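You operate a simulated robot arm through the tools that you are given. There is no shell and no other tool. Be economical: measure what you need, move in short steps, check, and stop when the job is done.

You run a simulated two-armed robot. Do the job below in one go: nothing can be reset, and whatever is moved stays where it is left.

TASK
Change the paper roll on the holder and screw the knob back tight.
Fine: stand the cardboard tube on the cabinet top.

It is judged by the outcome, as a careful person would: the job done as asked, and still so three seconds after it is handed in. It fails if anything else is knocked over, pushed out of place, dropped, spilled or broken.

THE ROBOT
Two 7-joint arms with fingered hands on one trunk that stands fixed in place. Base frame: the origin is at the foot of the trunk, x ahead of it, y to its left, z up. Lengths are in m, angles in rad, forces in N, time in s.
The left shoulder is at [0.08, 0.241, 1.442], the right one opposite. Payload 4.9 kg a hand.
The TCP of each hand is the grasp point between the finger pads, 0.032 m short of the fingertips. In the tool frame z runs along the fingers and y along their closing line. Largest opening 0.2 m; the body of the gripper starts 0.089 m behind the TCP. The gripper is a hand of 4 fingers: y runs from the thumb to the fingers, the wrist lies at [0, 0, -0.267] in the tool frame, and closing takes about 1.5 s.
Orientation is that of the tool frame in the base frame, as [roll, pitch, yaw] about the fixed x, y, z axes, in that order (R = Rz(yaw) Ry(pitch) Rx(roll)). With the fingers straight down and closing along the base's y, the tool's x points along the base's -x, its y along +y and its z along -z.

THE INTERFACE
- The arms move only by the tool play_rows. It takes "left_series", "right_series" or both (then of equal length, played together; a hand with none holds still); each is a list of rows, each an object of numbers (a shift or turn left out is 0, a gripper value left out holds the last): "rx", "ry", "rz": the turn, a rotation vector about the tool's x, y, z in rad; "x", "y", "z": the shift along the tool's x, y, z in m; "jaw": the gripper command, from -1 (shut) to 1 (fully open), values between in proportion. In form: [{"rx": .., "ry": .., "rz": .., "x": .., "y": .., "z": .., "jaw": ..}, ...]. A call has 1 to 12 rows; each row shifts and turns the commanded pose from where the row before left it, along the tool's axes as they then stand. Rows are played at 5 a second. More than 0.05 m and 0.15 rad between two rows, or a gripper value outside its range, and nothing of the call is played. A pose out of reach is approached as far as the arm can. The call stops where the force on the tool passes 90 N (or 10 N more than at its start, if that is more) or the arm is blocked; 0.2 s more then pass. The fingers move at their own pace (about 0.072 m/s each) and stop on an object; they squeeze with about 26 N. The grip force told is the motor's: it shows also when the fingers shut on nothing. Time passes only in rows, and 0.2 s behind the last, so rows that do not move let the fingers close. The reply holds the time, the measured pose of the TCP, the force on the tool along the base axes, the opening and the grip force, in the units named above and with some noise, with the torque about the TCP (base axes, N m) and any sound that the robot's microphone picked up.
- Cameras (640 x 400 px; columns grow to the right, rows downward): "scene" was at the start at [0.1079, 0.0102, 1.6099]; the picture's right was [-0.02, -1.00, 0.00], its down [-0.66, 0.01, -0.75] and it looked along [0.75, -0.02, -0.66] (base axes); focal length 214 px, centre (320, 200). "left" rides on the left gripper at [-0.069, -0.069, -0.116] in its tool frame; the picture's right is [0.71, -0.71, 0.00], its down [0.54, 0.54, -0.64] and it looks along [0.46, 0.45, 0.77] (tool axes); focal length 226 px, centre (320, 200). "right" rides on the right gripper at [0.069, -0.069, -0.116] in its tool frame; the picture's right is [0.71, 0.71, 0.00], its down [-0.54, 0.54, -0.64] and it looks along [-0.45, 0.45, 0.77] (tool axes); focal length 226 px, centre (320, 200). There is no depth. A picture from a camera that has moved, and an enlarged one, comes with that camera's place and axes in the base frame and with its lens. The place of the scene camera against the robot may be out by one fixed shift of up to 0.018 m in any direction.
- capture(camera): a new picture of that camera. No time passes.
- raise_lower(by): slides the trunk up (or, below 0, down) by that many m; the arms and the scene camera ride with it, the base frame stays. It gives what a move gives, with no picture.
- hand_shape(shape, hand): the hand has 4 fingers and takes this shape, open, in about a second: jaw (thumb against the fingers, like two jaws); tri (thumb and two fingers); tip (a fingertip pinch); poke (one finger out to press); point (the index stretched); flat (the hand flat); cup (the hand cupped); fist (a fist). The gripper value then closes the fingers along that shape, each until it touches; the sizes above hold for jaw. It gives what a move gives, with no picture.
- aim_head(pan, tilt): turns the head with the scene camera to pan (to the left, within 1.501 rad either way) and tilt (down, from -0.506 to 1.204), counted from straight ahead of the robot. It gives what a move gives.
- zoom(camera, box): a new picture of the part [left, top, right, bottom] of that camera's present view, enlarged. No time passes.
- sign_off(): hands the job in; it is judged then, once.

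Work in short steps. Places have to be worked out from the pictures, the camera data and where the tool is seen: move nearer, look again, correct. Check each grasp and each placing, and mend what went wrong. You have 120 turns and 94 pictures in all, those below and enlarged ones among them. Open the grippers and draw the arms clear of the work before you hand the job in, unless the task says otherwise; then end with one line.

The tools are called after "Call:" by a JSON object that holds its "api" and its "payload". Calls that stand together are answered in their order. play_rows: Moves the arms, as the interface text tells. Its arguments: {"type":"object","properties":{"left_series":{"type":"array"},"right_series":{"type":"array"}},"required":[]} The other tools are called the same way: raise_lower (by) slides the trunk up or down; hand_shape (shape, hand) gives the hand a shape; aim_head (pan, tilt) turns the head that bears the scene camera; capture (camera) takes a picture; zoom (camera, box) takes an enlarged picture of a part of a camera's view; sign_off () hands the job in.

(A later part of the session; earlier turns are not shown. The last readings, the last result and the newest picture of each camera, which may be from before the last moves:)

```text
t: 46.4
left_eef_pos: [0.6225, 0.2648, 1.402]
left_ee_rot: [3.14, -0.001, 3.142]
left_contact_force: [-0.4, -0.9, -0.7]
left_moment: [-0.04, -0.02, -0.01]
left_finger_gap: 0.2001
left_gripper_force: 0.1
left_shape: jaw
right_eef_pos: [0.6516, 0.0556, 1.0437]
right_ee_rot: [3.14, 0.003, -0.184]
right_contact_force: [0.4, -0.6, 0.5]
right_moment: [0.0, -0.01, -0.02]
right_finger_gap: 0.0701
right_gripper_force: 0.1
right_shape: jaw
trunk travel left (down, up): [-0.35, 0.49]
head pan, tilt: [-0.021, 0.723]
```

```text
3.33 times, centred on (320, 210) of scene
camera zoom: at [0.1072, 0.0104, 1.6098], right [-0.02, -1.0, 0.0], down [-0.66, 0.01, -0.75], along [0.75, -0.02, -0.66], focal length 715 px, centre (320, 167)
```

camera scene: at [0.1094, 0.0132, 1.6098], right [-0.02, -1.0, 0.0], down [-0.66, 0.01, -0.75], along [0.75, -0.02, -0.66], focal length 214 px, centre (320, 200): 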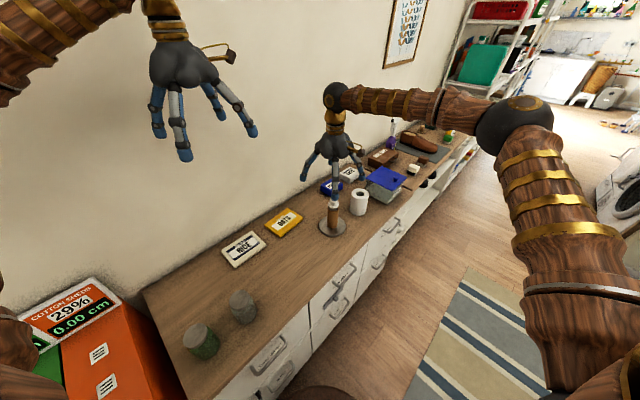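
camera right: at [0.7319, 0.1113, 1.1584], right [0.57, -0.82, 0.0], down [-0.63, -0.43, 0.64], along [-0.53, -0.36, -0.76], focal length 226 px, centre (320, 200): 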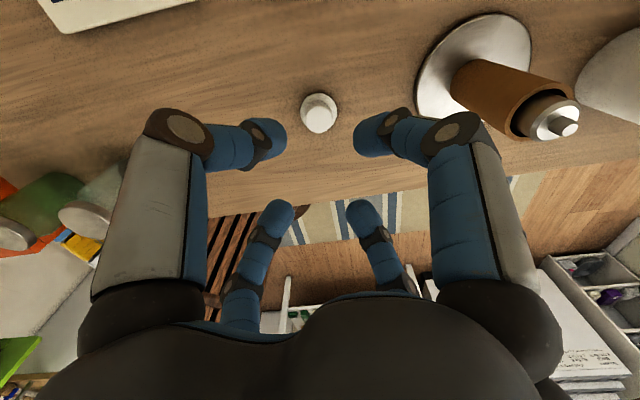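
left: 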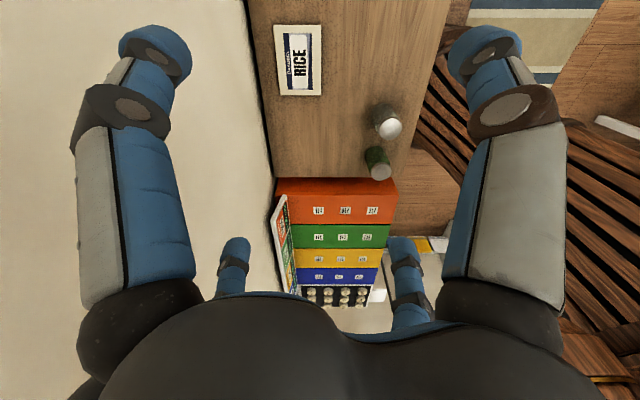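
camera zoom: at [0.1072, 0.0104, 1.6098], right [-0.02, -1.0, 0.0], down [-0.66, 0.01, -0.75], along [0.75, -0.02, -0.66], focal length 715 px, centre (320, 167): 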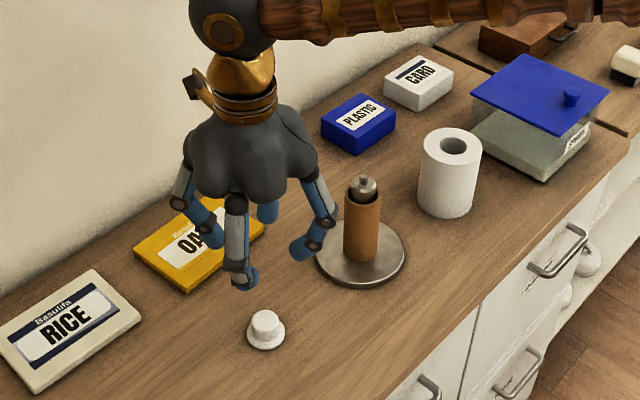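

Knob stands upright at (0.650, 0.056). Next, the right hand goes above the holder at a safe height, opened to 0.1, to take the tube.

Call:
{"api": "play_rows", "payload": {"right_series": [{"z": -0.045, "jaw": 0}, {"z": -0.02}, {"x": 0.0368, "y": 0.0253}, {"x": 0.0368, "y": 0.0253}, {"x": 0.0368, "y": 0.0253}, {"x": 0.0368, "y": 0.0253}, {"z": 0.02}, {}]}}

Call:
{"api": "capture", "payload": {"camera": "right"}}

Call:
{"api": "zoom", "payload": {"camera": "scene", "box": [290, 150, 370, 245]}}

```text
t: 48.2
left_eef_pos: [0.6234, 0.2647, 1.4021]
left_ee_rot: [3.14, 0.002, -3.141]
left_contact_force: [-0.3, 0.8, -0.3]
left_moment: [-0.04, -0.01, -0.02]
left_finger_gap: 0.1998
left_gripper_force: 0.1
left_shape: jaw
right_eef_pos: [0.7769, -0.0696, 1.0899]
right_ee_rot: [3.14, 0.002, -0.183]
right_contact_force: [0.2, 0.0, 0.6]
right_moment: [0.02, -0.03, 0.0]
right_finger_gap: 0.0996
right_gripper_force: 0.0
right_shape: jaw
trunk travel left (down, up): [-0.35, 0.49]
head pan, tilt: [-0.021, 0.723]
```

```text
59 pictures are left
camera right: at [0.8579, -0.0142, 1.2048], right [0.57, -0.82, 0.0], down [-0.63, -0.43, 0.64], along [-0.53, -0.36, -0.77], focal length 226 px, centre (320, 200)
```

right: 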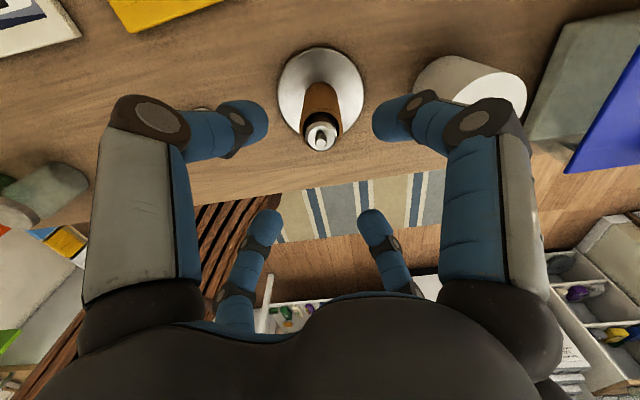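

```text
4.21 times, centred on (330, 198) of scene
camera zoom: at [0.1073, 0.0108, 1.6099], right [-0.02, -1.0, 0.0], down [-0.66, 0.01, -0.75], along [0.75, -0.02, -0.66], focal length 903 px, centre (278, 210)
```

zoom: 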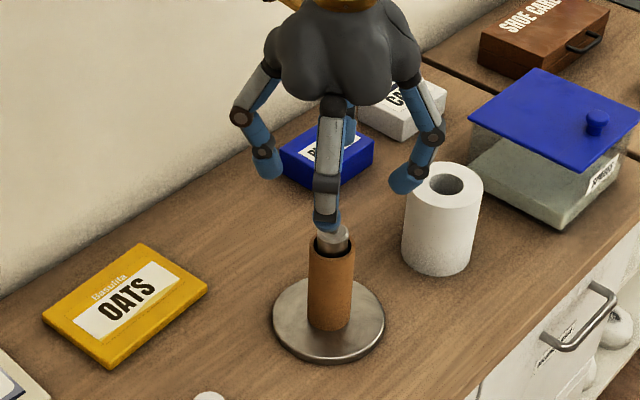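

Aligned: spindle top z≈1.00, tube top ≈0.95. I lower to z≈0.94 around the tube, keeping the palm above the spindle, and close.

Call:
{"api": "play_rows", "payload": {"right_series": [{"z": 0.04, "jaw": -0.1}, {"z": 0.04}, {"z": 0.03}, {"z": 0.025}, {"z": 0.015}, {}]}}

Call:
{"api": "capture", "payload": {"camera": "right"}}

Call:
{"api": "zoom", "payload": {"camera": "scene", "box": [290, 150, 370, 245]}}

```text
t: 49.6
left_eef_pos: [0.6218, 0.2655, 1.4009]
left_ee_rot: [3.141, 0.0, -3.14]
left_contact_force: [-0.3, 0.8, -0.3]
left_moment: [0.0, -0.05, 0.02]
left_finger_gap: 0.1997
left_gripper_force: 0.0
left_shape: jaw
right_eef_pos: [0.7747, -0.0711, 0.9372]
right_ee_rot: [-3.139, 0.001, -0.186]
right_contact_force: [0.3, 0.3, 0.2]
right_moment: [0.0, 0.04, 0.02]
right_finger_gap: 0.0903
right_gripper_force: 0.1
right_shape: jaw
trunk travel left (down, up): [-0.35, 0.49]
head pan, tilt: [-0.021, 0.723]
```

```text
57 pictures are left
camera right: at [0.8557, -0.0157, 1.0525], right [0.57, -0.82, 0.0], down [-0.63, -0.43, 0.64], along [-0.53, -0.36, -0.77], focal length 226 px, centre (320, 200)
```

right: 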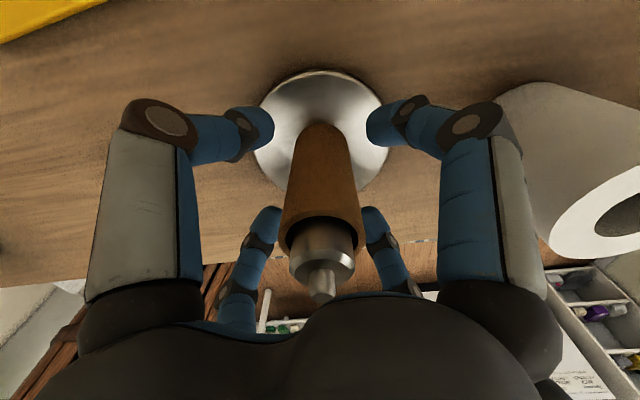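

```text
4.21 times, centred on (330, 198) of scene
camera zoom: at [0.1077, 0.0104, 1.6099], right [-0.02, -1.0, 0.0], down [-0.66, 0.01, -0.75], along [0.75, -0.02, -0.66], focal length 903 px, centre (278, 210)
```

zoom: 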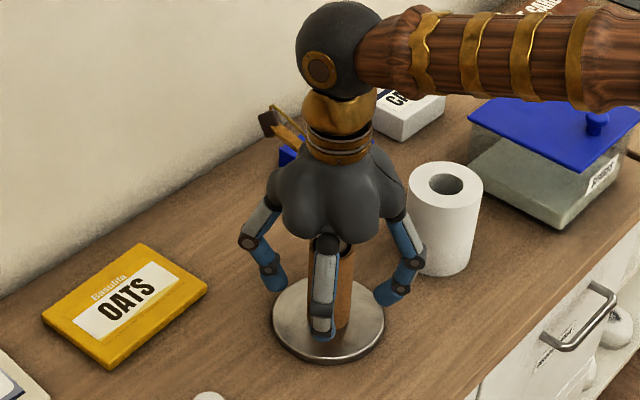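

Fingers straddle the tube with the palm clear of the spindle and roll. I close on the tube.

Call:
{"api": "play_rows", "payload": {"right_series": [{"jaw": -1}, {}, {}, {}, {"z": -0.01}, {"z": -0.01}, {}]}}

Call:
{"api": "zoom", "payload": {"camera": "scene", "box": [290, 150, 370, 245]}}

Call:
{"api": "capture", "payload": {"camera": "right"}}

```text
t: 51.2
left_eef_pos: [0.6237, 0.2652, 1.4019]
left_ee_rot: [-3.142, 0.0, -3.14]
left_contact_force: [-0.3, 0.8, -0.6]
left_moment: [0.0, 0.0, -0.05]
left_finger_gap: 0.1998
left_gripper_force: 0.1
left_shape: jaw
right_eef_pos: [0.7773, -0.0704, 0.9576]
right_ee_rot: [-3.141, 0.003, -0.184]
right_contact_force: [-0.2, 0.1, -0.5]
right_moment: [0.0, -0.02, -0.02]
right_finger_gap: 0.0423
right_gripper_force: 25.9
right_shape: jaw
trunk travel left (down, up): [-0.35, 0.49]
head pan, tilt: [-0.021, 0.723]
```

```text
4.21 times, centred on (330, 198) of scene
camera zoom: at [0.1083, 0.0103, 1.6098], right [-0.02, -1.0, 0.0], down [-0.66, 0.01, -0.75], along [0.75, -0.02, -0.66], focal length 903 px, centre (278, 210)
```

zoom: 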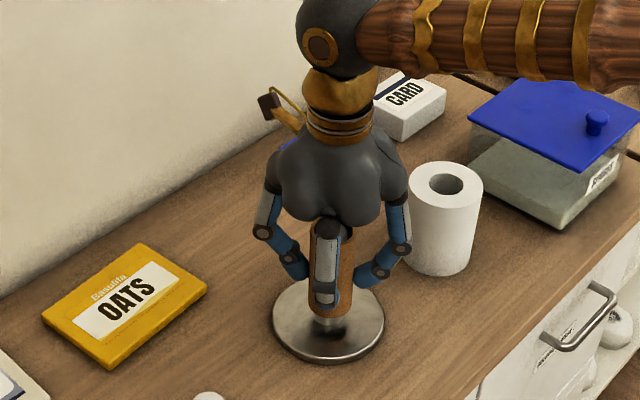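

```text
54 pictures are left
camera right: at [0.857, -0.0156, 1.073], right [0.57, -0.82, 0.0], down [-0.63, -0.43, 0.64], along [-0.53, -0.36, -0.76], focal length 226 px, centre (320, 200)
```

right: 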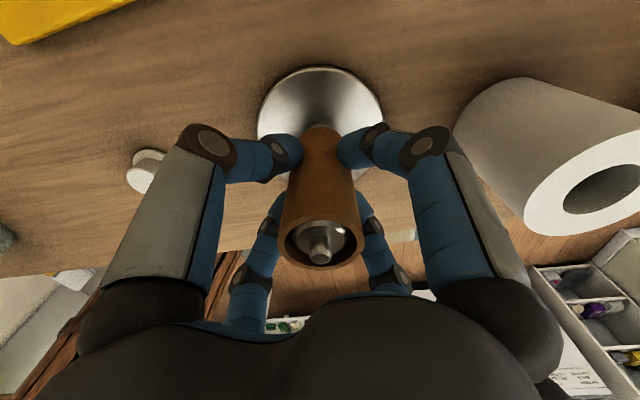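

The tube slides up the spindle freely. I lift it well clear of the pin, then carry it along the counter to about (0.56, 0.145).

Call:
{"api": "play_rows", "payload": {"right_series": [{"z": -0.04}, {"z": -0.045}, {"z": -0.045}, {"z": -0.045}, {"z": -0.01}, {"x": -0.0361, "y": -0.0245}, {"x": -0.0361, "y": -0.0245}, {"x": -0.0361, "y": -0.0245}, {"x": -0.0361, "y": -0.0245}, {"x": -0.0361, "y": -0.0245}, {"x": -0.0361, "y": -0.0245}, {"x": -0.0361, "y": -0.0245}]}}

Call:
{"api": "capture", "payload": {"camera": "scene"}}

```text
t: 53.8
left_eef_pos: [0.6231, 0.2683, 1.401]
left_ee_rot: [-3.14, 0.001, -3.142]
left_contact_force: [0.0, 1.0, -0.4]
left_moment: [-0.04, 0.0, 0.03]
left_finger_gap: 0.2001
left_gripper_force: 0.1
left_shape: jaw
right_eef_pos: [0.5602, 0.1443, 1.1444]
right_ee_rot: [3.141, 0.0, -0.185]
right_contact_force: [0.6, 0.3, 0.2]
right_moment: [0.0, -0.01, 0.01]
right_finger_gap: 0.0424
right_gripper_force: 25.7
right_shape: jaw
trunk travel left (down, up): [-0.35, 0.49]
head pan, tilt: [-0.021, 0.723]
```

```text
53 pictures are left
camera scene: at [0.1069, 0.0125, 1.6099], right [-0.02, -1.0, 0.0], down [-0.66, 0.01, -0.75], along [0.75, -0.02, -0.66], focal length 214 px, centre (320, 200)
```

scene: 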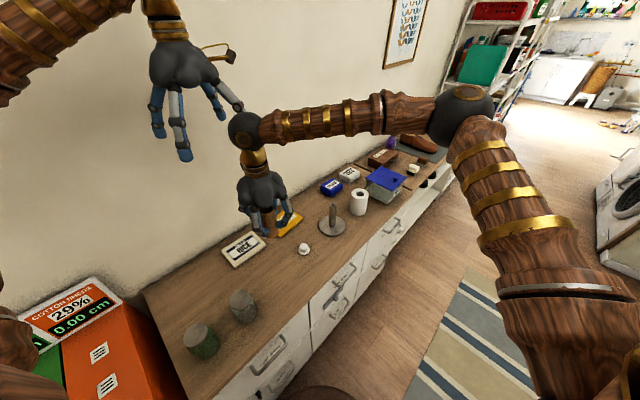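

The left hand is rather near the right wrist; I move it away to the left while lowering the tube toward the counter.

Call:
{"api": "play_rows", "payload": {"left_series": [{"y": 0.04}, {"y": 0.04}, {"y": 0.04}, {"y": 0.04}, {}], "right_series": [{}, {"z": 0.04}, {"z": 0.045}, {"z": 0.045}, {"z": 0.045}]}}

Call:
{"api": "capture", "payload": {"camera": "scene"}}

```text
t: 55.0
left_eef_pos: [0.6205, 0.4149, 1.4061]
left_ee_rot: [3.14, 0.003, 3.137]
left_contact_force: [-19.8, -40.6, 2.0]
left_moment: [0.74, -0.24, -0.7]
left_finger_gap: 0.1995
left_gripper_force: 0.1
left_shape: jaw
right_eef_pos: [0.5563, 0.1394, 0.9686]
right_ee_rot: [-3.135, 0.0, -0.184]
right_contact_force: [1.0, -0.4, -0.3]
right_moment: [0.02, 0.01, 0.0]
right_finger_gap: 0.0423
right_gripper_force: 26.1
right_shape: jaw
trunk travel left (down, up): [-0.35, 0.49]
head pan, tilt: [-0.021, 0.723]
```

```text
52 pictures are left
camera scene: at [0.1029, 0.0002, 1.6105], right [-0.02, -1.0, -0.01], down [-0.66, 0.02, -0.75], along [0.75, -0.01, -0.66], focal length 214 px, centre (320, 200)
```

scene: 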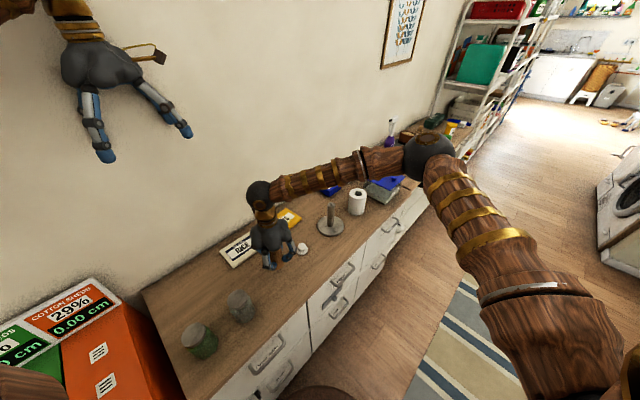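

The left hand touched the wall; I draw it back toward the robot right away.

Call:
{"api": "play_rows", "payload": {"left_series": [{"x": 0.02, "y": -0.03}, {"x": 0.04, "y": -0.02}, {"x": 0.05}, {}]}}

Call:
{"api": "zoom", "payload": {"camera": "scene", "box": [210, 170, 350, 310]}}

```text
t: 56.0
left_eef_pos: [0.5121, 0.3774, 1.398]
left_ee_rot: [-3.14, -0.002, -3.14]
left_contact_force: [1.3, -0.3, 0.2]
left_moment: [-0.02, 0.01, -0.02]
left_finger_gap: 0.2
left_gripper_force: 0.1
left_shape: jaw
right_eef_pos: [0.5605, 0.1458, 0.9646]
right_ee_rot: [3.139, 0.003, -0.183]
right_contact_force: [0.4, 0.1, -0.8]
right_moment: [-0.02, 0.05, 0.01]
right_finger_gap: 0.0422
right_gripper_force: 26.2
right_shape: jaw
trunk travel left (down, up): [-0.35, 0.49]
head pan, tilt: [-0.021, 0.723]
```

```text
2.86 times, centred on (280, 240) of scene
camera zoom: at [0.1105, 0.013, 1.6096], right [-0.02, -1.0, 0.0], down [-0.66, 0.01, -0.75], along [0.75, -0.02, -0.66], focal length 613 px, centre (434, 86)
```

zoom: 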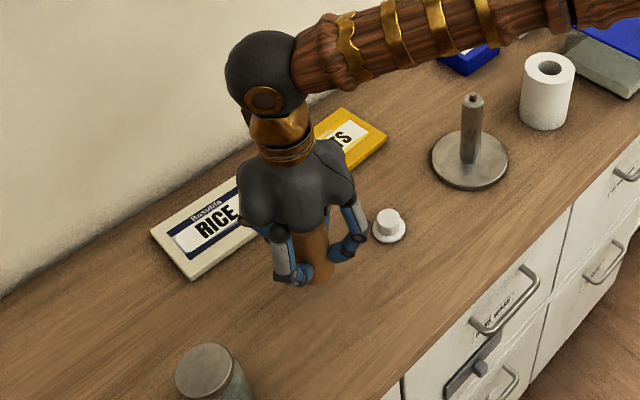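

Left arm is clear. I lower the tube to near contact, then in small steps.

Call:
{"api": "play_rows", "payload": {"right_series": [{"z": 0.015}, {"z": 0.008}, {"z": 0.004}, {}]}}

```text
t: 57.0
left_eef_pos: [0.5111, 0.3744, 1.4008]
left_ee_rot: [3.141, -0.002, -3.141]
left_contact_force: [0.5, -0.2, 0.0]
left_moment: [-0.02, -0.01, 0.01]
left_finger_gap: 0.1998
left_gripper_force: 0.1
left_shape: jaw
right_eef_pos: [0.5592, 0.146, 0.9408]
right_ee_rot: [-3.141, 0.002, -0.185]
right_contact_force: [-0.8, -0.5, -0.4]
right_moment: [0.03, 0.02, 0.0]
right_finger_gap: 0.0421
right_gripper_force: 25.8
right_shape: jaw
trunk travel left (down, up): [-0.35, 0.49]
head pan, tilt: [-0.021, 0.723]
```

No contact yet; I go on in small steps.

Call:
{"api": "play_rows", "payload": {"right_series": [{"z": 0.004}, {"z": 0.003}, {}]}}

Call:
{"api": "zoom", "payload": {"camera": "scene", "box": [250, 230, 310, 280]}}

```text
t: 57.8
left_eef_pos: [0.5111, 0.3753, 1.3998]
left_ee_rot: [3.14, 0.0, 3.141]
left_contact_force: [0.3, -0.4, 0.6]
left_moment: [0.03, 0.0, 0.0]
left_finger_gap: 0.2001
left_gripper_force: 0.0
left_shape: jaw
right_eef_pos: [0.5596, 0.1447, 0.9333]
right_ee_rot: [3.14, 0.0, -0.185]
right_contact_force: [-0.8, 1.4, 0.4]
right_moment: [0.0, 0.0, -0.03]
right_finger_gap: 0.0425
right_gripper_force: 25.5
right_shape: jaw
trunk travel left (down, up): [-0.35, 0.49]
head pan, tilt: [-0.021, 0.723]
```

```text
8.00 times, centred on (280, 255) of scene
camera zoom: at [0.108, 0.0106, 1.6098], right [-0.02, -1.0, 0.0], down [-0.66, 0.01, -0.75], along [0.75, -0.02, -0.66], focal length 1716 px, centre (640, -240)
```

zoom: 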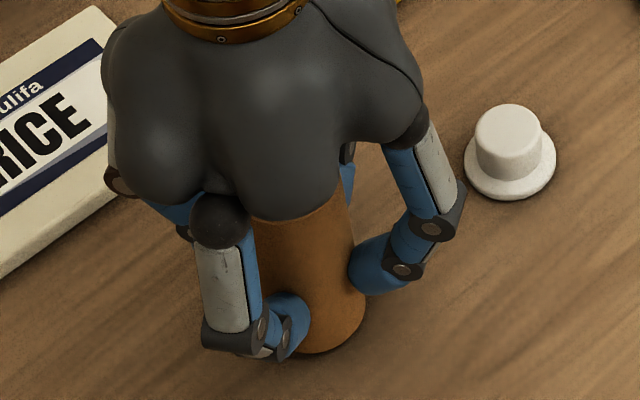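

Call:
{"api": "play_rows", "payload": {"right_series": [{"z": 0.003}, {"z": 0.003}]}}

```text
t: 58.4
left_eef_pos: [0.5107, 0.3752, 1.3994]
left_ee_rot: [3.141, -0.001, -3.139]
left_contact_force: [0.1, 0.1, 0.3]
left_moment: [0.01, 0.0, 0.01]
left_finger_gap: 0.2
left_gripper_force: 0.0
left_shape: jaw
right_eef_pos: [0.56, 0.1447, 0.928]
right_ee_rot: [3.141, 0.002, -0.185]
right_contact_force: [-0.2, 0.6, 0.0]
right_moment: [-0.01, 0.02, 0.0]
right_finger_gap: 0.0421
right_gripper_force: 26.2
right_shape: jaw
trunk travel left (down, up): [-0.35, 0.49]
head pan, tilt: [-0.021, 0.723]
```

Still no contact; two more small steps.

Call:
{"api": "play_rows", "payload": {"right_series": [{"z": 0.003}, {"z": 0.002}]}}

```text
t: 59.0
left_eef_pos: [0.5096, 0.3741, 1.4014]
left_ee_rot: [3.14, 0.0, -3.141]
left_contact_force: [0.0, 0.4, -0.7]
left_moment: [-0.04, -0.02, 0.02]
left_finger_gap: 0.2
left_gripper_force: 0.0
left_shape: jaw
right_eef_pos: [0.5588, 0.1442, 0.9261]
right_ee_rot: [-3.14, 0.0, -0.184]
right_contact_force: [-0.1, -1.5, 15.7]
right_moment: [-0.04, -0.04, -0.02]
right_finger_gap: 0.0424
right_gripper_force: 25.8
right_shape: jaw
trunk travel left (down, up): [-0.35, 0.49]
head pan, tilt: [-0.021, 0.723]
```

Contact (16 N). I relieve slightly, open, and rise straight up.

Call:
{"api": "play_rows", "payload": {"right_series": [{"z": -0.002}, {"jaw": -0.1}, {}, {}, {"z": -0.03}, {"z": -0.045}, {"z": -0.045}, {"z": -0.045}]}}

Call:
{"api": "capture", "payload": {"camera": "scene"}}

```text
t: 60.8
left_eef_pos: [0.5106, 0.3749, 1.4009]
left_ee_rot: [-3.142, 0.001, -3.14]
left_contact_force: [-0.8, 0.2, -0.6]
left_moment: [0.01, -0.01, -0.01]
left_finger_gap: 0.2
left_gripper_force: 0.0
left_shape: jaw
right_eef_pos: [0.5577, 0.1427, 1.0894]
right_ee_rot: [3.139, 0.0, -0.184]
right_contact_force: [0.8, -0.6, 0.3]
right_moment: [-0.01, 0.01, 0.03]
right_finger_gap: 0.0896
right_gripper_force: 0.1
right_shape: jaw
trunk travel left (down, up): [-0.35, 0.49]
head pan, tilt: [-0.021, 0.723]
```

```text
49 pictures are left
camera scene: at [0.1067, 0.0105, 1.6099], right [-0.02, -1.0, 0.0], down [-0.66, 0.01, -0.75], along [0.75, -0.02, -0.66], focal length 214 px, centre (320, 200)
```

scene: 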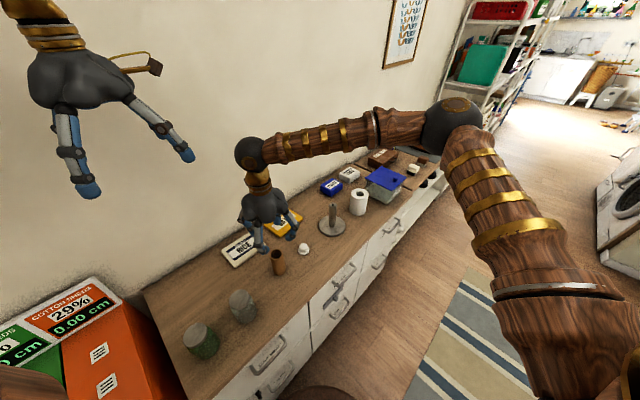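

The tube stands on the cabinet. Now to the roll at about (0.89, -0.205): I travel at a safe height with the hand opening to 0.14.

Call:
{"api": "play_rows", "payload": {"right_series": [{"z": -0.045}, {"x": 0.0355, "y": 0.0255}, {"x": 0.0355, "y": 0.0255}, {"x": 0.0355, "y": 0.0255}, {"x": 0.0355, "y": 0.0255}, {"x": 0.0355, "y": 0.0255}, {"x": 0.0355, "y": 0.0255}, {"x": 0.0355, "y": 0.0255}, {"x": 0.0355, "y": 0.0255}, {"x": 0.0355, "y": 0.0255}, {"x": 0.0355, "y": 0.0255, "jaw": 0.4}, {"x": 0.0355, "y": 0.0255}]}}

Call:
{"api": "capture", "payload": {"camera": "right"}}

Call:
{"api": "zoom", "payload": {"camera": "scene", "box": [230, 130, 430, 290]}}

```text
t: 63.4
left_eef_pos: [0.5131, 0.3748, 1.3987]
left_ee_rot: [3.141, 0.0, -3.141]
left_contact_force: [0.5, 0.2, -0.4]
left_moment: [0.03, 0.0, -0.02]
left_finger_gap: 0.2
left_gripper_force: 0.0
left_shape: jaw
right_eef_pos: [0.8922, -0.2042, 1.1319]
right_ee_rot: [3.141, 0.003, -0.185]
right_contact_force: [0.7, 0.3, -0.2]
right_moment: [0.02, 0.03, 0.0]
right_finger_gap: 0.1396
right_gripper_force: 0.1
right_shape: jaw
trunk travel left (down, up): [-0.35, 0.49]
head pan, tilt: [-0.021, 0.723]
```

```text
48 pictures are left
camera right: at [0.9725, -0.1494, 1.2474], right [0.57, -0.82, 0.0], down [-0.63, -0.43, 0.64], along [-0.53, -0.36, -0.76], focal length 226 px, centre (320, 200)
```

right: 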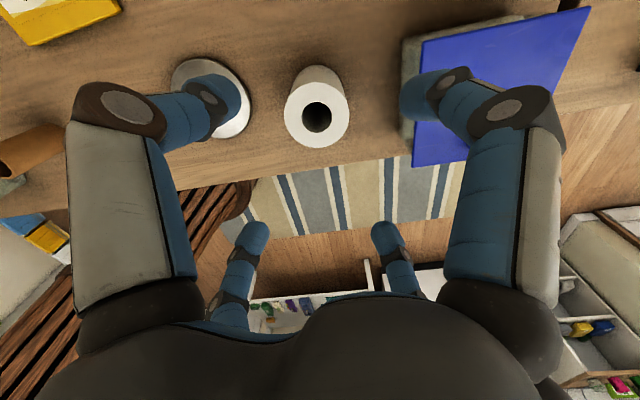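

```text
2.50 times, centred on (330, 210) of scene
camera zoom: at [0.1092, 0.0101, 1.6098], right [-0.02, -1.0, 0.0], down [-0.66, 0.01, -0.75], along [0.75, -0.02, -0.66], focal length 536 px, centre (295, 175)
```

zoom: 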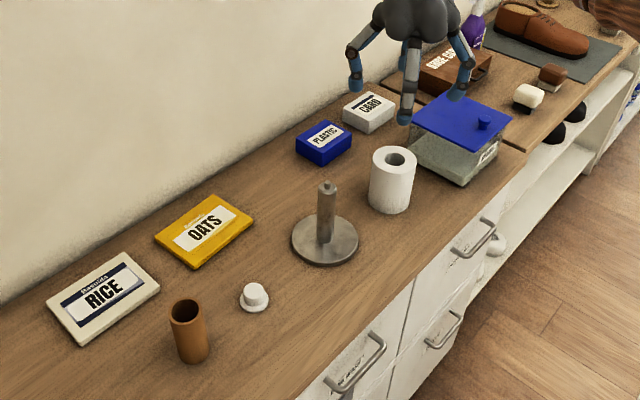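

The jar lid is ~0.09 m from the roll's side, so there's room for the fingers. I lower to z≈1.04 over the roll and recheck.

Call:
{"api": "play_rows", "payload": {"right_series": [{"x": -0.006, "z": 0.03}, {"z": 0.03}, {"z": 0.03}, {}]}}

Call:
{"api": "capture", "payload": {"camera": "right"}}

Call:
{"api": "zoom", "payload": {"camera": "scene", "box": [310, 130, 420, 230]}}

```text
t: 64.4
left_eef_pos: [0.5123, 0.3755, 1.4005]
left_ee_rot: [-3.14, -0.001, -3.14]
left_contact_force: [0.0, 0.2, 0.2]
left_moment: [-0.01, -0.04, 0.0]
left_finger_gap: 0.2
left_gripper_force: 0.1
left_shape: jaw
right_eef_pos: [0.885, -0.2032, 1.0442]
right_ee_rot: [3.141, 0.003, -0.184]
right_contact_force: [-0.3, -0.3, -0.3]
right_moment: [-0.01, -0.02, -0.01]
right_finger_gap: 0.1398
right_gripper_force: 0.1
right_shape: jaw
trunk travel left (down, up): [-0.35, 0.49]
head pan, tilt: [-0.021, 0.723]
```

```text
46 pictures are left
camera right: at [0.9648, -0.1474, 1.1601], right [0.57, -0.82, 0.0], down [-0.63, -0.43, 0.64], along [-0.53, -0.36, -0.77], focal length 226 px, centre (320, 200)
```

right: 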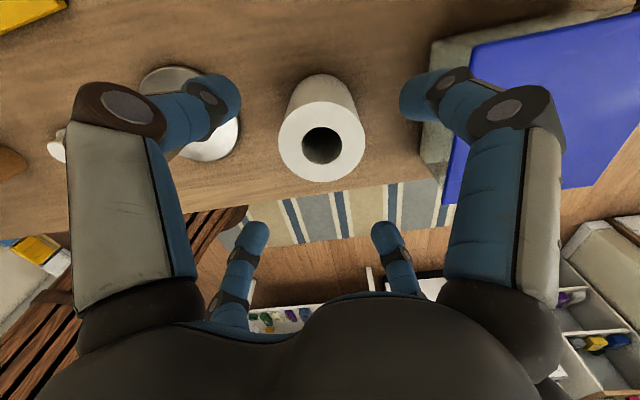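

```text
4.00 times, centred on (365, 180) of scene
camera zoom: at [0.1075, 0.0103, 1.6099], right [-0.02, -1.0, 0.0], down [-0.66, 0.01, -0.75], along [0.75, -0.02, -0.66], focal length 858 px, centre (140, 280)
```

zoom: 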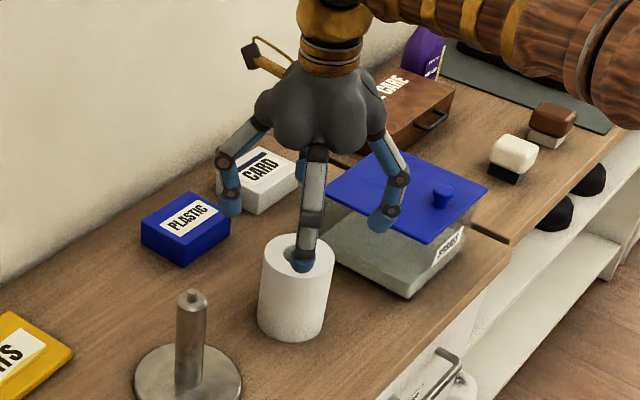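

The roll is centred under the TCP; top z≈0.965, diameter 0.08. I narrow to 0.11, lower to z≈0.945, and close.

Call:
{"api": "play_rows", "payload": {"right_series": [{"jaw": 0.1}, {"z": 0.03}, {"z": 0.03}, {"z": 0.02}, {"z": 0.019}, {"jaw": -1}, {}, {}]}}

Call:
{"api": "capture", "payload": {"camera": "right"}}

Call:
{"api": "zoom", "payload": {"camera": "scene", "box": [310, 130, 420, 230]}}

```text
t: 66.2
left_eef_pos: [0.5125, 0.375, 1.4008]
left_ee_rot: [-3.141, 0.0, 3.141]
left_contact_force: [0.8, -0.2, -0.2]
left_moment: [0.01, 0.02, 0.01]
left_finger_gap: 0.2001
left_gripper_force: 0.0
left_shape: jaw
right_eef_pos: [0.8857, -0.1988, 0.9456]
right_ee_rot: [3.14, 0.001, -0.186]
right_contact_force: [0.6, 0.3, 0.2]
right_moment: [0.02, -0.01, 0.0]
right_finger_gap: 0.0751
right_gripper_force: 26.4
right_shape: jaw
trunk travel left (down, up): [-0.35, 0.49]
head pan, tilt: [-0.021, 0.723]
```

```text
44 pictures are left
camera right: at [0.9669, -0.1444, 1.0608], right [0.57, -0.82, 0.0], down [-0.63, -0.43, 0.64], along [-0.53, -0.36, -0.76], focal length 226 px, centre (320, 200)
```

right: 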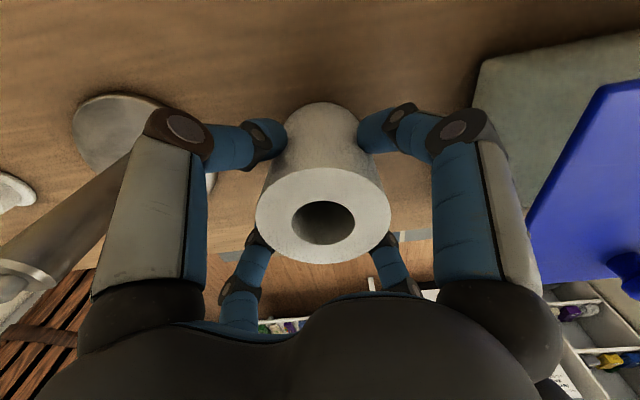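

```text
4.00 times, centred on (365, 180) of scene
camera zoom: at [0.1084, 0.0103, 1.6098], right [-0.02, -1.0, 0.0], down [-0.66, 0.01, -0.75], along [0.75, -0.02, -0.66], focal length 858 px, centre (140, 280)
```

zoom: 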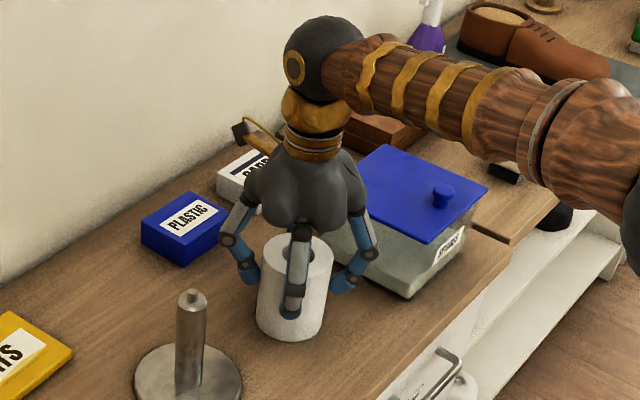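

The roll is gripped (gap 0.075). I lift it to TCP z≈1.13 and check it came along straight.

Call:
{"api": "play_rows", "payload": {"right_series": [{}, {"z": -0.02}, {"z": -0.04}, {"z": -0.045}, {"z": -0.045}, {"z": -0.04}]}}

Call:
{"api": "zoom", "payload": {"camera": "right", "box": [170, 50, 470, 280]}}

Call:
{"api": "zoom", "payload": {"camera": "scene", "box": [310, 100, 420, 230]}}

```text
t: 67.6
left_eef_pos: [0.5099, 0.3757, 1.4009]
left_ee_rot: [-3.14, -0.001, 3.141]
left_contact_force: [-0.2, 0.2, -0.3]
left_moment: [-0.05, -0.04, 0.0]
left_finger_gap: 0.1999
left_gripper_force: 0.0
left_shape: jaw
right_eef_pos: [0.8875, -0.2022, 1.134]
right_ee_rot: [3.138, 0.002, -0.184]
right_contact_force: [-0.8, 0.3, -0.7]
right_moment: [0.01, -0.07, -0.01]
right_finger_gap: 0.075
right_gripper_force: 25.6
right_shape: jaw
trunk travel left (down, up): [-0.35, 0.49]
head pan, tilt: [-0.021, 0.723]
```

```text
1.74 times, centred on (320, 165) of right
camera zoom: at [0.9676, -0.1467, 1.2501], right [0.57, -0.82, 0.0], down [-0.63, -0.43, 0.64], along [-0.53, -0.36, -0.76], focal length 393 px, centre (320, 261)
```

zoom: 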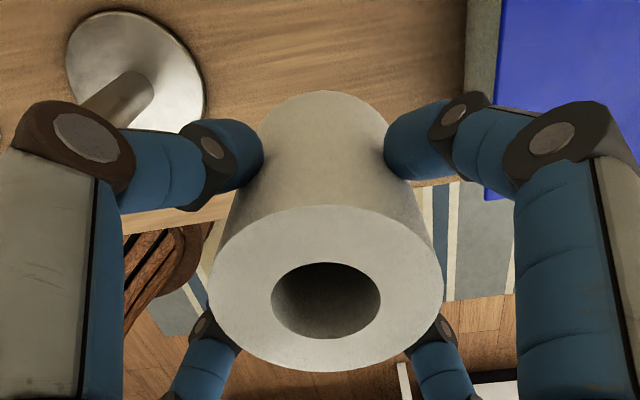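

```text
3.08 times, centred on (365, 165) of scene
camera zoom: at [0.1067, 0.0108, 1.6099], right [-0.02, -1.0, 0.0], down [-0.66, 0.01, -0.75], along [0.75, -0.02, -0.66], focal length 660 px, centre (182, 308)
```

zoom: 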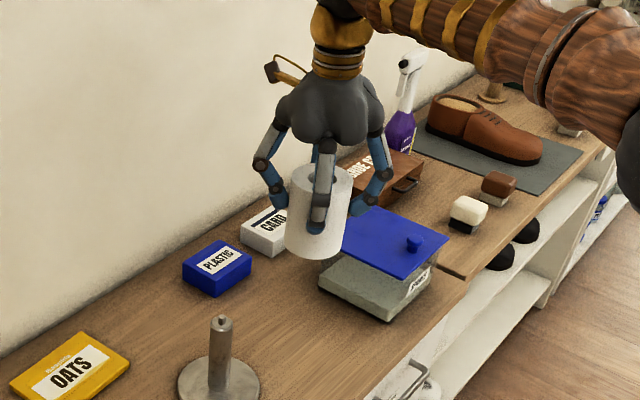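

The roll hangs straight; its axis is ~2 mm +x from the TCP. I carry it over the spindle, TCP to (0.7745, -0.071).

Call:
{"api": "play_rows", "payload": {"right_series": [{"x": -0.0338, "y": -0.027}, {"x": -0.0338, "y": -0.027}, {"x": -0.0338, "y": -0.027}, {"x": -0.0338, "y": -0.027}, {}]}}

Call:
{"api": "zoom", "payload": {"camera": "right", "box": [170, 50, 470, 280]}}

Call:
{"api": "zoom", "payload": {"camera": "scene", "box": [280, 140, 380, 250]}}

```text
t: 68.8
left_eef_pos: [0.5118, 0.3743, 1.3993]
left_ee_rot: [3.141, 0.0, -3.141]
left_contact_force: [-0.2, 0.3, -0.1]
left_moment: [0.02, 0.0, 0.02]
left_finger_gap: 0.2
left_gripper_force: 0.1
left_shape: jaw
right_eef_pos: [0.7716, -0.071, 1.1351]
right_ee_rot: [3.14, 0.002, -0.184]
right_contact_force: [-0.6, 0.2, -1.8]
right_moment: [0.0, 0.02, 0.0]
right_finger_gap: 0.0752
right_gripper_force: 25.8
right_shape: jaw
trunk travel left (down, up): [-0.35, 0.49]
head pan, tilt: [-0.021, 0.723]
```

```text
1.74 times, centred on (320, 165) of right
camera zoom: at [0.8529, -0.0163, 1.25], right [0.56, -0.83, 0.0], down [-0.63, -0.43, 0.64], along [-0.53, -0.36, -0.76], focal length 393 px, centre (320, 261)
```

zoom: 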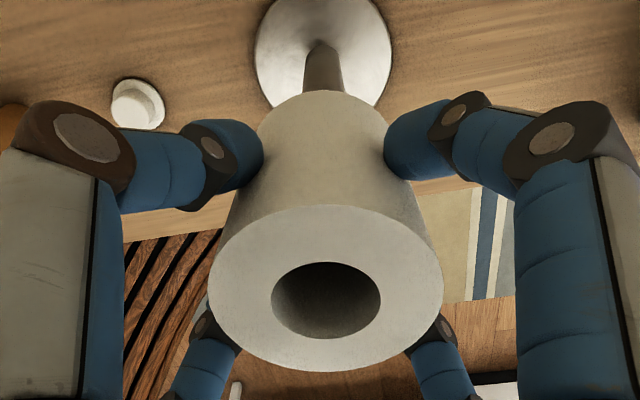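

```text
3.64 times, centred on (330, 195) of scene
camera zoom: at [0.1082, 0.0098, 1.6098], right [-0.02, -1.0, 0.0], down [-0.66, 0.01, -0.75], along [0.75, -0.02, -0.66], focal length 780 px, centre (284, 218)
```

zoom: 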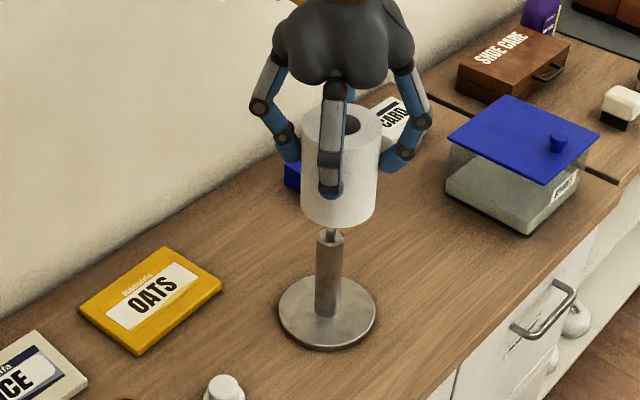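

From this side the axes line up; the other direction is uncertain. I rotate the wrist ~90° with the roll to view the alignment from a perpendicular side.

Call:
{"api": "play_rows", "payload": {"right_series": [{"rz": 0.149}, {"rz": 0.149}, {"rz": 0.149}, {"rz": 0.149}, {"rz": 0.149}, {"rz": 0.149}, {"rz": 0.149}, {"rz": 0.149}, {"rz": 0.149}, {"rz": 0.149}, {"rz": 0.08}, {}]}}

Call:
{"api": "zoom", "payload": {"camera": "right", "box": [170, 50, 470, 280]}}

Call:
{"api": "zoom", "payload": {"camera": "scene", "box": [280, 140, 380, 250]}}

```text
t: 71.4
left_eef_pos: [0.5114, 0.375, 1.4003]
left_ee_rot: [3.141, 0.001, 3.141]
left_contact_force: [-0.5, -0.5, 0.2]
left_moment: [0.01, 0.01, 0.01]
left_finger_gap: 0.1999
left_gripper_force: 0.1
left_shape: jaw
right_eef_pos: [0.7747, -0.0715, 1.1355]
right_ee_rot: [3.141, 0.0, -1.756]
right_contact_force: [0.4, -0.3, -1.0]
right_moment: [-0.02, -0.01, 0.0]
right_finger_gap: 0.0754
right_gripper_force: 25.9
right_shape: jaw
trunk travel left (down, up): [-0.35, 0.49]
head pan, tilt: [-0.021, 0.723]
```

```text
1.74 times, centred on (320, 165) of right
camera zoom: at [0.8286, -0.1508, 1.2511], right [-0.83, -0.56, 0.0], down [-0.43, 0.63, 0.64], along [-0.36, 0.53, -0.77], focal length 393 px, centre (320, 261)
```

zoom: 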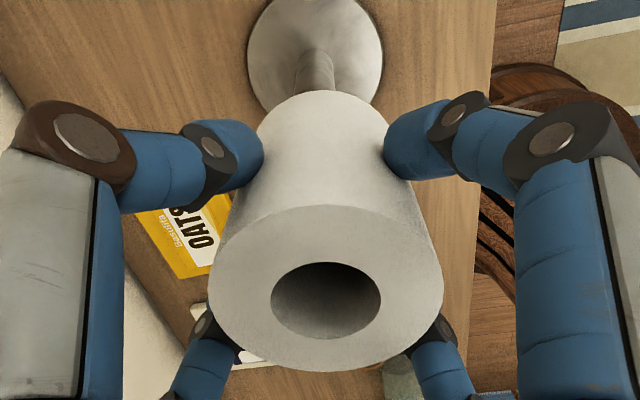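

```text
3.64 times, centred on (330, 195) of scene
camera zoom: at [0.1081, 0.0104, 1.6098], right [-0.02, -1.0, 0.0], down [-0.66, 0.01, -0.75], along [0.75, -0.02, -0.66], focal length 780 px, centre (284, 218)
```

zoom: 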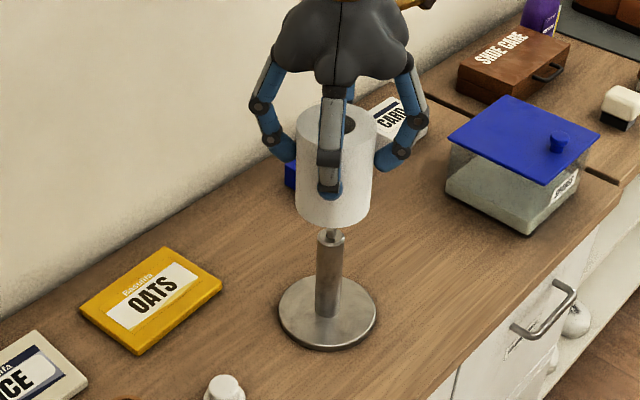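

From here the roll sits ~8–9 mm toward −x of the spindle axis. I shift TCP by (+0.0095, −0.0006) and verify.

Call:
{"api": "play_rows", "payload": {"right_series": [{"x": -0.0011, "y": -0.0095}, {}]}}

Call:
{"api": "zoom", "payload": {"camera": "right", "box": [220, 50, 420, 180]}}

Call:
{"api": "zoom", "payload": {"camera": "scene", "box": [290, 170, 370, 245]}}

```text
t: 72.0
left_eef_pos: [0.5117, 0.3745, 1.4006]
left_ee_rot: [3.14, -0.001, 3.141]
left_contact_force: [0.3, -0.3, -0.5]
left_moment: [0.0, -0.02, 0.0]
left_finger_gap: 0.1999
left_gripper_force: 0.1
left_shape: jaw
right_eef_pos: [0.784, -0.0711, 1.1358]
right_ee_rot: [3.14, 0.0, -1.756]
right_contact_force: [-0.8, 0.5, -0.4]
right_moment: [0.01, -0.02, 0.01]
right_finger_gap: 0.0751
right_gripper_force: 26.4
right_shape: jaw
trunk travel left (down, up): [-0.35, 0.49]
head pan, tilt: [-0.021, 0.723]
```

```text
3.08 times, centred on (320, 115) of right
camera zoom: at [0.8384, -0.1514, 1.2512], right [-0.82, -0.57, 0.0], down [-0.43, 0.63, 0.64], along [-0.37, 0.53, -0.77], focal length 696 px, centre (320, 462)
```

zoom: 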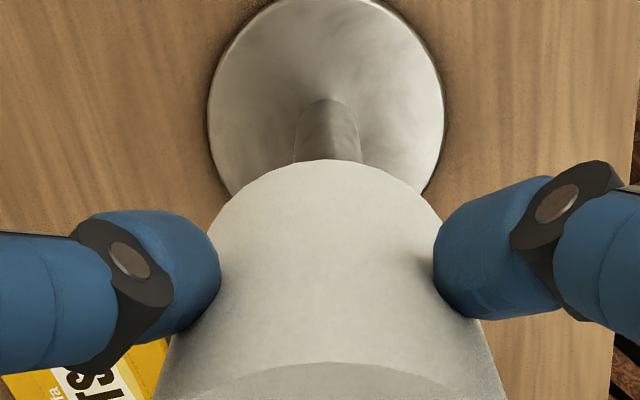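

```text
5.33 times, centred on (330, 208) of scene
camera zoom: at [0.108, 0.0103, 1.6099], right [-0.02, -1.0, 0.0], down [-0.66, 0.01, -0.75], along [0.75, -0.02, -0.66], focal length 1144 px, centre (267, 160)
```

zoom: 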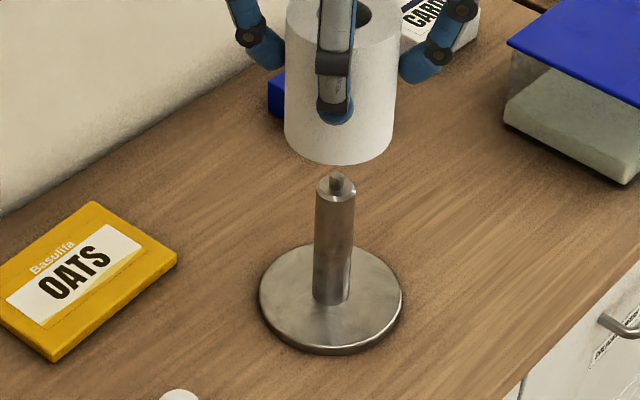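

Aligned to ~1 mm on both lines of sight. I lower gently over the pin.

Call:
{"api": "play_rows", "payload": {"right_series": [{"z": 0.02}, {"z": 0.015}, {"z": 0.01}, {"z": 0.01}, {"z": 0.01}, {}]}}

Call:
{"api": "zoom", "payload": {"camera": "scene", "box": [290, 170, 370, 245]}}

```text
t: 73.4
left_eef_pos: [0.5117, 0.3754, 1.4008]
left_ee_rot: [3.142, 0.001, -3.141]
left_contact_force: [0.0, 0.9, 0.1]
left_moment: [-0.02, 0.0, 0.02]
left_finger_gap: 0.2
left_gripper_force: 0.1
left_shape: jaw
right_eef_pos: [0.7818, -0.0714, 1.0713]
right_ee_rot: [3.139, 0.001, -1.754]
right_contact_force: [0.4, -0.3, -0.8]
right_moment: [0.02, -0.02, -0.01]
right_finger_gap: 0.0749
right_gripper_force: 25.9
right_shape: jaw
trunk travel left (down, up): [-0.35, 0.49]
head pan, tilt: [-0.021, 0.723]
```

```text
5.33 times, centred on (330, 208) of scene
camera zoom: at [0.1078, 0.0105, 1.6099], right [-0.02, -1.0, 0.0], down [-0.66, 0.01, -0.75], along [0.75, -0.02, -0.66], focal length 1144 px, centre (267, 160)
```

zoom: 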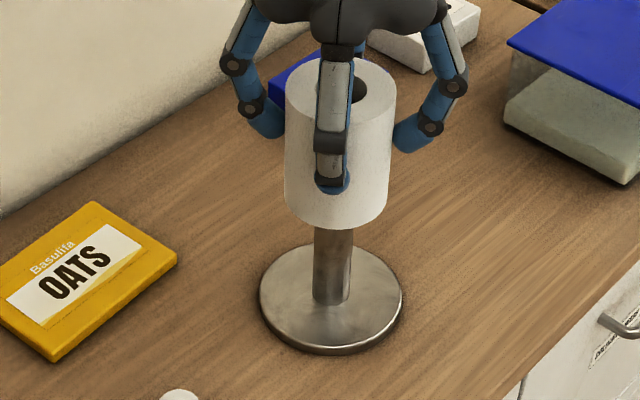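

No force — the spindle is inside the core. I lower further, stopping just above the plate.

Call:
{"api": "play_rows", "payload": {"right_series": [{"z": 0.02}, {"z": 0.02}, {"z": 0.02}, {"z": 0.02}, {"z": 0.015}, {"z": 0.01}, {}]}}

Call:
{"api": "zoom", "payload": {"camera": "scene", "box": [290, 170, 370, 245]}}

Call:
{"api": "zoom", "payload": {"camera": "right", "box": [170, 100, 470, 300]}}

```text
t: 75.0
left_eef_pos: [0.5123, 0.3742, 1.4002]
left_ee_rot: [-3.141, 0.0, -3.141]
left_contact_force: [-0.6, 0.8, -0.1]
left_moment: [-0.02, 0.0, 0.0]
left_finger_gap: 0.1997
left_gripper_force: 0.0
left_shape: jaw
right_eef_pos: [0.7831, -0.0722, 0.9665]
right_ee_rot: [3.14, 0.0, -1.757]
right_contact_force: [-0.4, -0.8, -1.1]
right_moment: [0.04, -0.02, -0.02]
right_finger_gap: 0.075
right_gripper_force: 25.7
right_shape: jaw
trunk travel left (down, up): [-0.35, 0.49]
head pan, tilt: [-0.021, 0.723]
```

```text
5.33 times, centred on (330, 208) of scene
camera zoom: at [0.1081, 0.0104, 1.6098], right [-0.02, -1.0, 0.0], down [-0.66, 0.01, -0.75], along [0.75, -0.02, -0.66], focal length 1144 px, centre (267, 160)
```

zoom: 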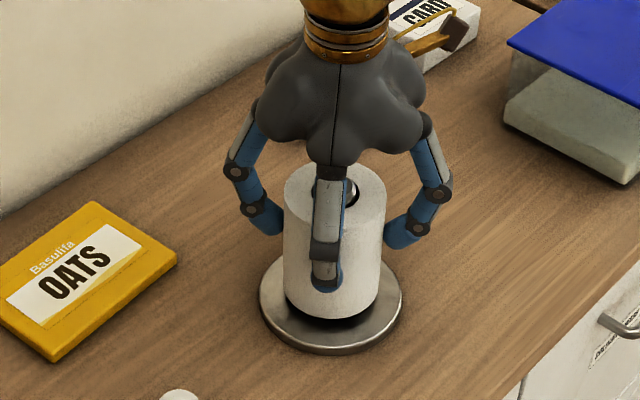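

```text
2.00 times, centred on (320, 200) of right
camera zoom: at [0.8382, -0.1519, 1.0808], right [-0.82, -0.57, 0.0], down [-0.43, 0.63, 0.64], along [-0.36, 0.53, -0.77], focal length 452 px, centre (320, 200)
```

zoom: 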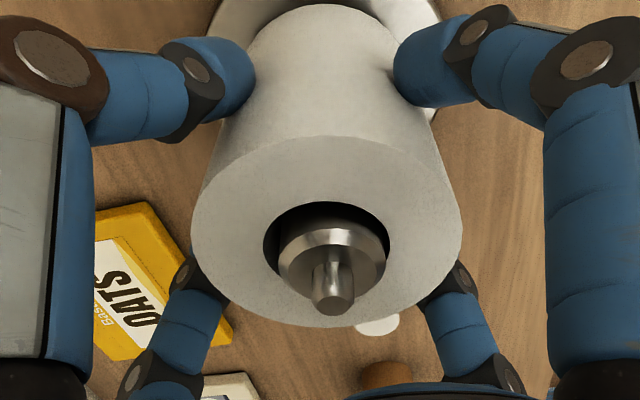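

The spindle stands through the core. A few small steps down to the plate.

Call:
{"api": "play_rows", "payload": {"right_series": [{"z": 0.003}, {"z": 0.003}, {"z": 0.002}]}}

```text
t: 75.8
left_eef_pos: [0.512, 0.374, 1.3996]
left_ee_rot: [3.141, 0.0, 3.142]
left_contact_force: [0.4, -0.6, 0.8]
left_moment: [0.03, -0.01, 0.03]
left_finger_gap: 0.1997
left_gripper_force: 0.1
left_shape: jaw
right_eef_pos: [0.7833, -0.0716, 0.9574]
right_ee_rot: [3.139, 0.001, -1.754]
right_contact_force: [0.1, -0.4, -0.8]
right_moment: [0.0, -0.02, -0.02]
right_finger_gap: 0.0753
right_gripper_force: 25.6
right_shape: jaw
trunk travel left (down, up): [-0.35, 0.49]
head pan, tilt: [-0.021, 0.723]
```

Call:
{"api": "play_rows", "payload": {"right_series": [{"z": 0.003}, {"z": 0.002}]}}

```text
t: 76.4
left_eef_pos: [0.5112, 0.3745, 1.4003]
left_ee_rot: [3.142, 0.001, 3.141]
left_contact_force: [-0.8, 0.3, 0.4]
left_moment: [0.01, 0.01, -0.01]
left_finger_gap: 0.2
left_gripper_force: 0.1
left_shape: jaw
right_eef_pos: [0.7826, -0.072, 0.956]
right_ee_rot: [-3.141, 0.0, -1.755]
right_contact_force: [1.0, -1.0, 9.6]
right_moment: [-0.04, -0.08, -0.03]
right_finger_gap: 0.0754
right_gripper_force: 25.9
right_shape: jaw
trunk travel left (down, up): [-0.35, 0.49]
head pan, tilt: [-0.021, 0.723]
```

Seated on the plate (10 N). I open and rise straight up, then look.

Call:
{"api": "play_rows", "payload": {"right_series": [{"z": -0.001}, {"jaw": 0.1}, {}, {"z": -0.03}, {"z": -0.045}, {"z": -0.045}, {"z": -0.045}]}}

Call:
{"api": "capture", "payload": {"camera": "right"}}

Call:
{"api": "zoom", "payload": {"camera": "scene", "box": [250, 160, 390, 280]}}

```text
t: 78.0
left_eef_pos: [0.5097, 0.3755, 1.4002]
left_ee_rot: [-3.142, -0.001, -3.141]
left_contact_force: [0.2, 0.3, 0.1]
left_moment: [-0.03, -0.02, 0.02]
left_finger_gap: 0.1998
left_gripper_force: 0.0
left_shape: jaw
right_eef_pos: [0.783, -0.0717, 1.1198]
right_ee_rot: [3.14, -0.002, -1.754]
right_contact_force: [-0.7, -0.3, 0.6]
right_moment: [0.06, 0.0, -0.01]
right_finger_gap: 0.1095
right_gripper_force: 0.1
right_shape: jaw
trunk travel left (down, up): [-0.35, 0.49]
head pan, tilt: [-0.021, 0.723]
```

```text
31 pictures are left
camera right: at [0.8371, -0.1514, 1.235], right [-0.82, -0.57, 0.0], down [-0.43, 0.63, 0.64], along [-0.37, 0.53, -0.77], focal length 226 px, centre (320, 200)
```

right: 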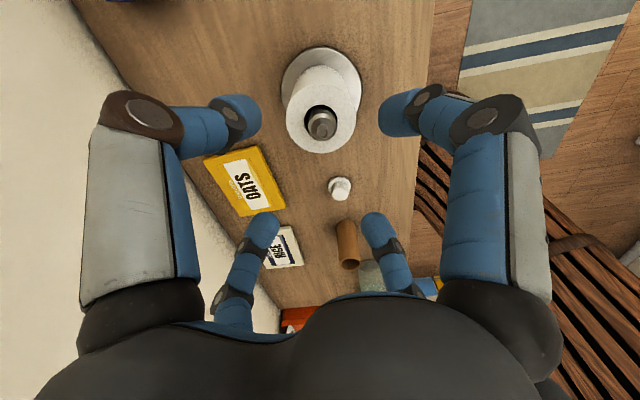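

```text
3.33 times, centred on (320, 220) of scene
camera zoom: at [0.1063, 0.0108, 1.6099], right [-0.02, -1.0, 0.0], down [-0.66, 0.01, -0.75], along [0.75, -0.02, -0.66], focal length 715 px, centre (320, 133)
```

zoom: 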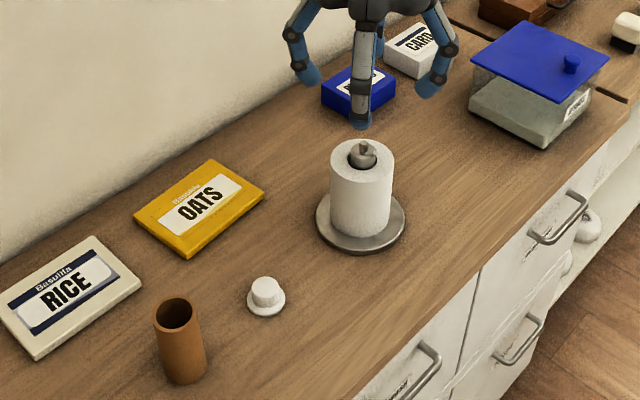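

The roll is in place. Now back to the knob: I wind the wrist to yaw≈-0.18, giving full clockwise range, then travel over the knob at (0.6505, 0.056).

Call:
{"api": "play_rows", "payload": {"right_series": [{"rz": -0.1427}, {"rz": -0.1427}, {"rz": -0.1427}, {"rz": -0.1427}, {"rz": -0.1427}, {"rz": -0.1427}, {"rz": -0.1427}, {"rz": -0.1427}, {"rz": -0.1427}, {"rz": -0.1427}, {"rz": -0.1427}]}}

Call:
{"api": "play_rows", "payload": {"right_series": [{"x": -0.0384, "y": -0.0253, "jaw": -0.2}, {"x": -0.0384, "y": -0.0253}, {"x": -0.0384, "y": -0.0253}, {"x": -0.0384, "y": -0.0253}, {"z": 0.045}, {"z": 0.045}, {"z": 0.045}, {"z": 0.025}, {}]}}

Call:
{"api": "capture", "payload": {"camera": "right"}}

```text
t: 80.4
left_eef_pos: [0.5118, 0.3746, 1.3995]
left_ee_rot: [3.14, -0.001, 3.141]
left_contact_force: [0.4, 0.5, 0.7]
left_moment: [0.0, -0.03, 0.0]
left_finger_gap: 0.2001
left_gripper_force: 0.0
left_shape: jaw
right_eef_pos: [0.7831, -0.0724, 1.119]
right_ee_rot: [3.141, 0.001, -0.183]
right_contact_force: [0.2, 0.2, 0.2]
right_moment: [-0.02, 0.03, 0.0]
right_finger_gap: 0.1095
right_gripper_force: 0.1
right_shape: jaw
trunk travel left (down, up): [-0.35, 0.49]
head pan, tilt: [-0.021, 0.723]
```

```text
t: 82.4
left_eef_pos: [0.5107, 0.3739, 1.4004]
left_ee_rot: [-3.141, -0.001, 3.14]
left_contact_force: [-0.4, 0.9, 1.0]
left_moment: [0.0, -0.02, -0.03]
left_finger_gap: 0.2
left_gripper_force: 0.0
left_shape: jaw
right_eef_pos: [0.6504, 0.0563, 0.9576]
right_ee_rot: [-3.142, 0.001, -0.184]
right_contact_force: [-0.1, -0.4, 0.4]
right_moment: [-0.02, 0.04, -0.02]
right_finger_gap: 0.0803
right_gripper_force: 0.0
right_shape: jaw
trunk travel left (down, up): [-0.35, 0.49]
head pan, tilt: [-0.021, 0.723]
```

```text
29 pictures are left
camera right: at [0.7305, 0.1111, 1.0729], right [0.57, -0.82, 0.0], down [-0.63, -0.43, 0.64], along [-0.53, -0.36, -0.77], focal length 226 px, centre (320, 200)
```

right: 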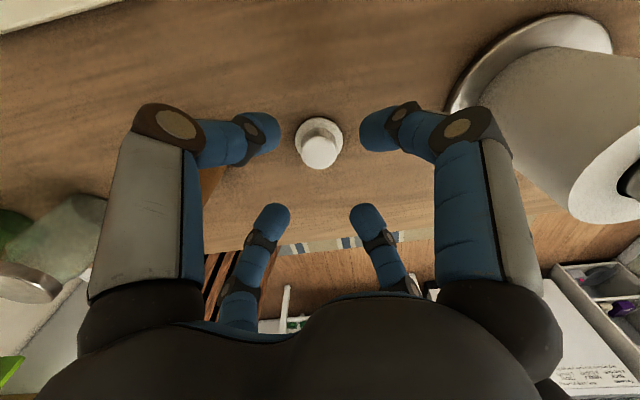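

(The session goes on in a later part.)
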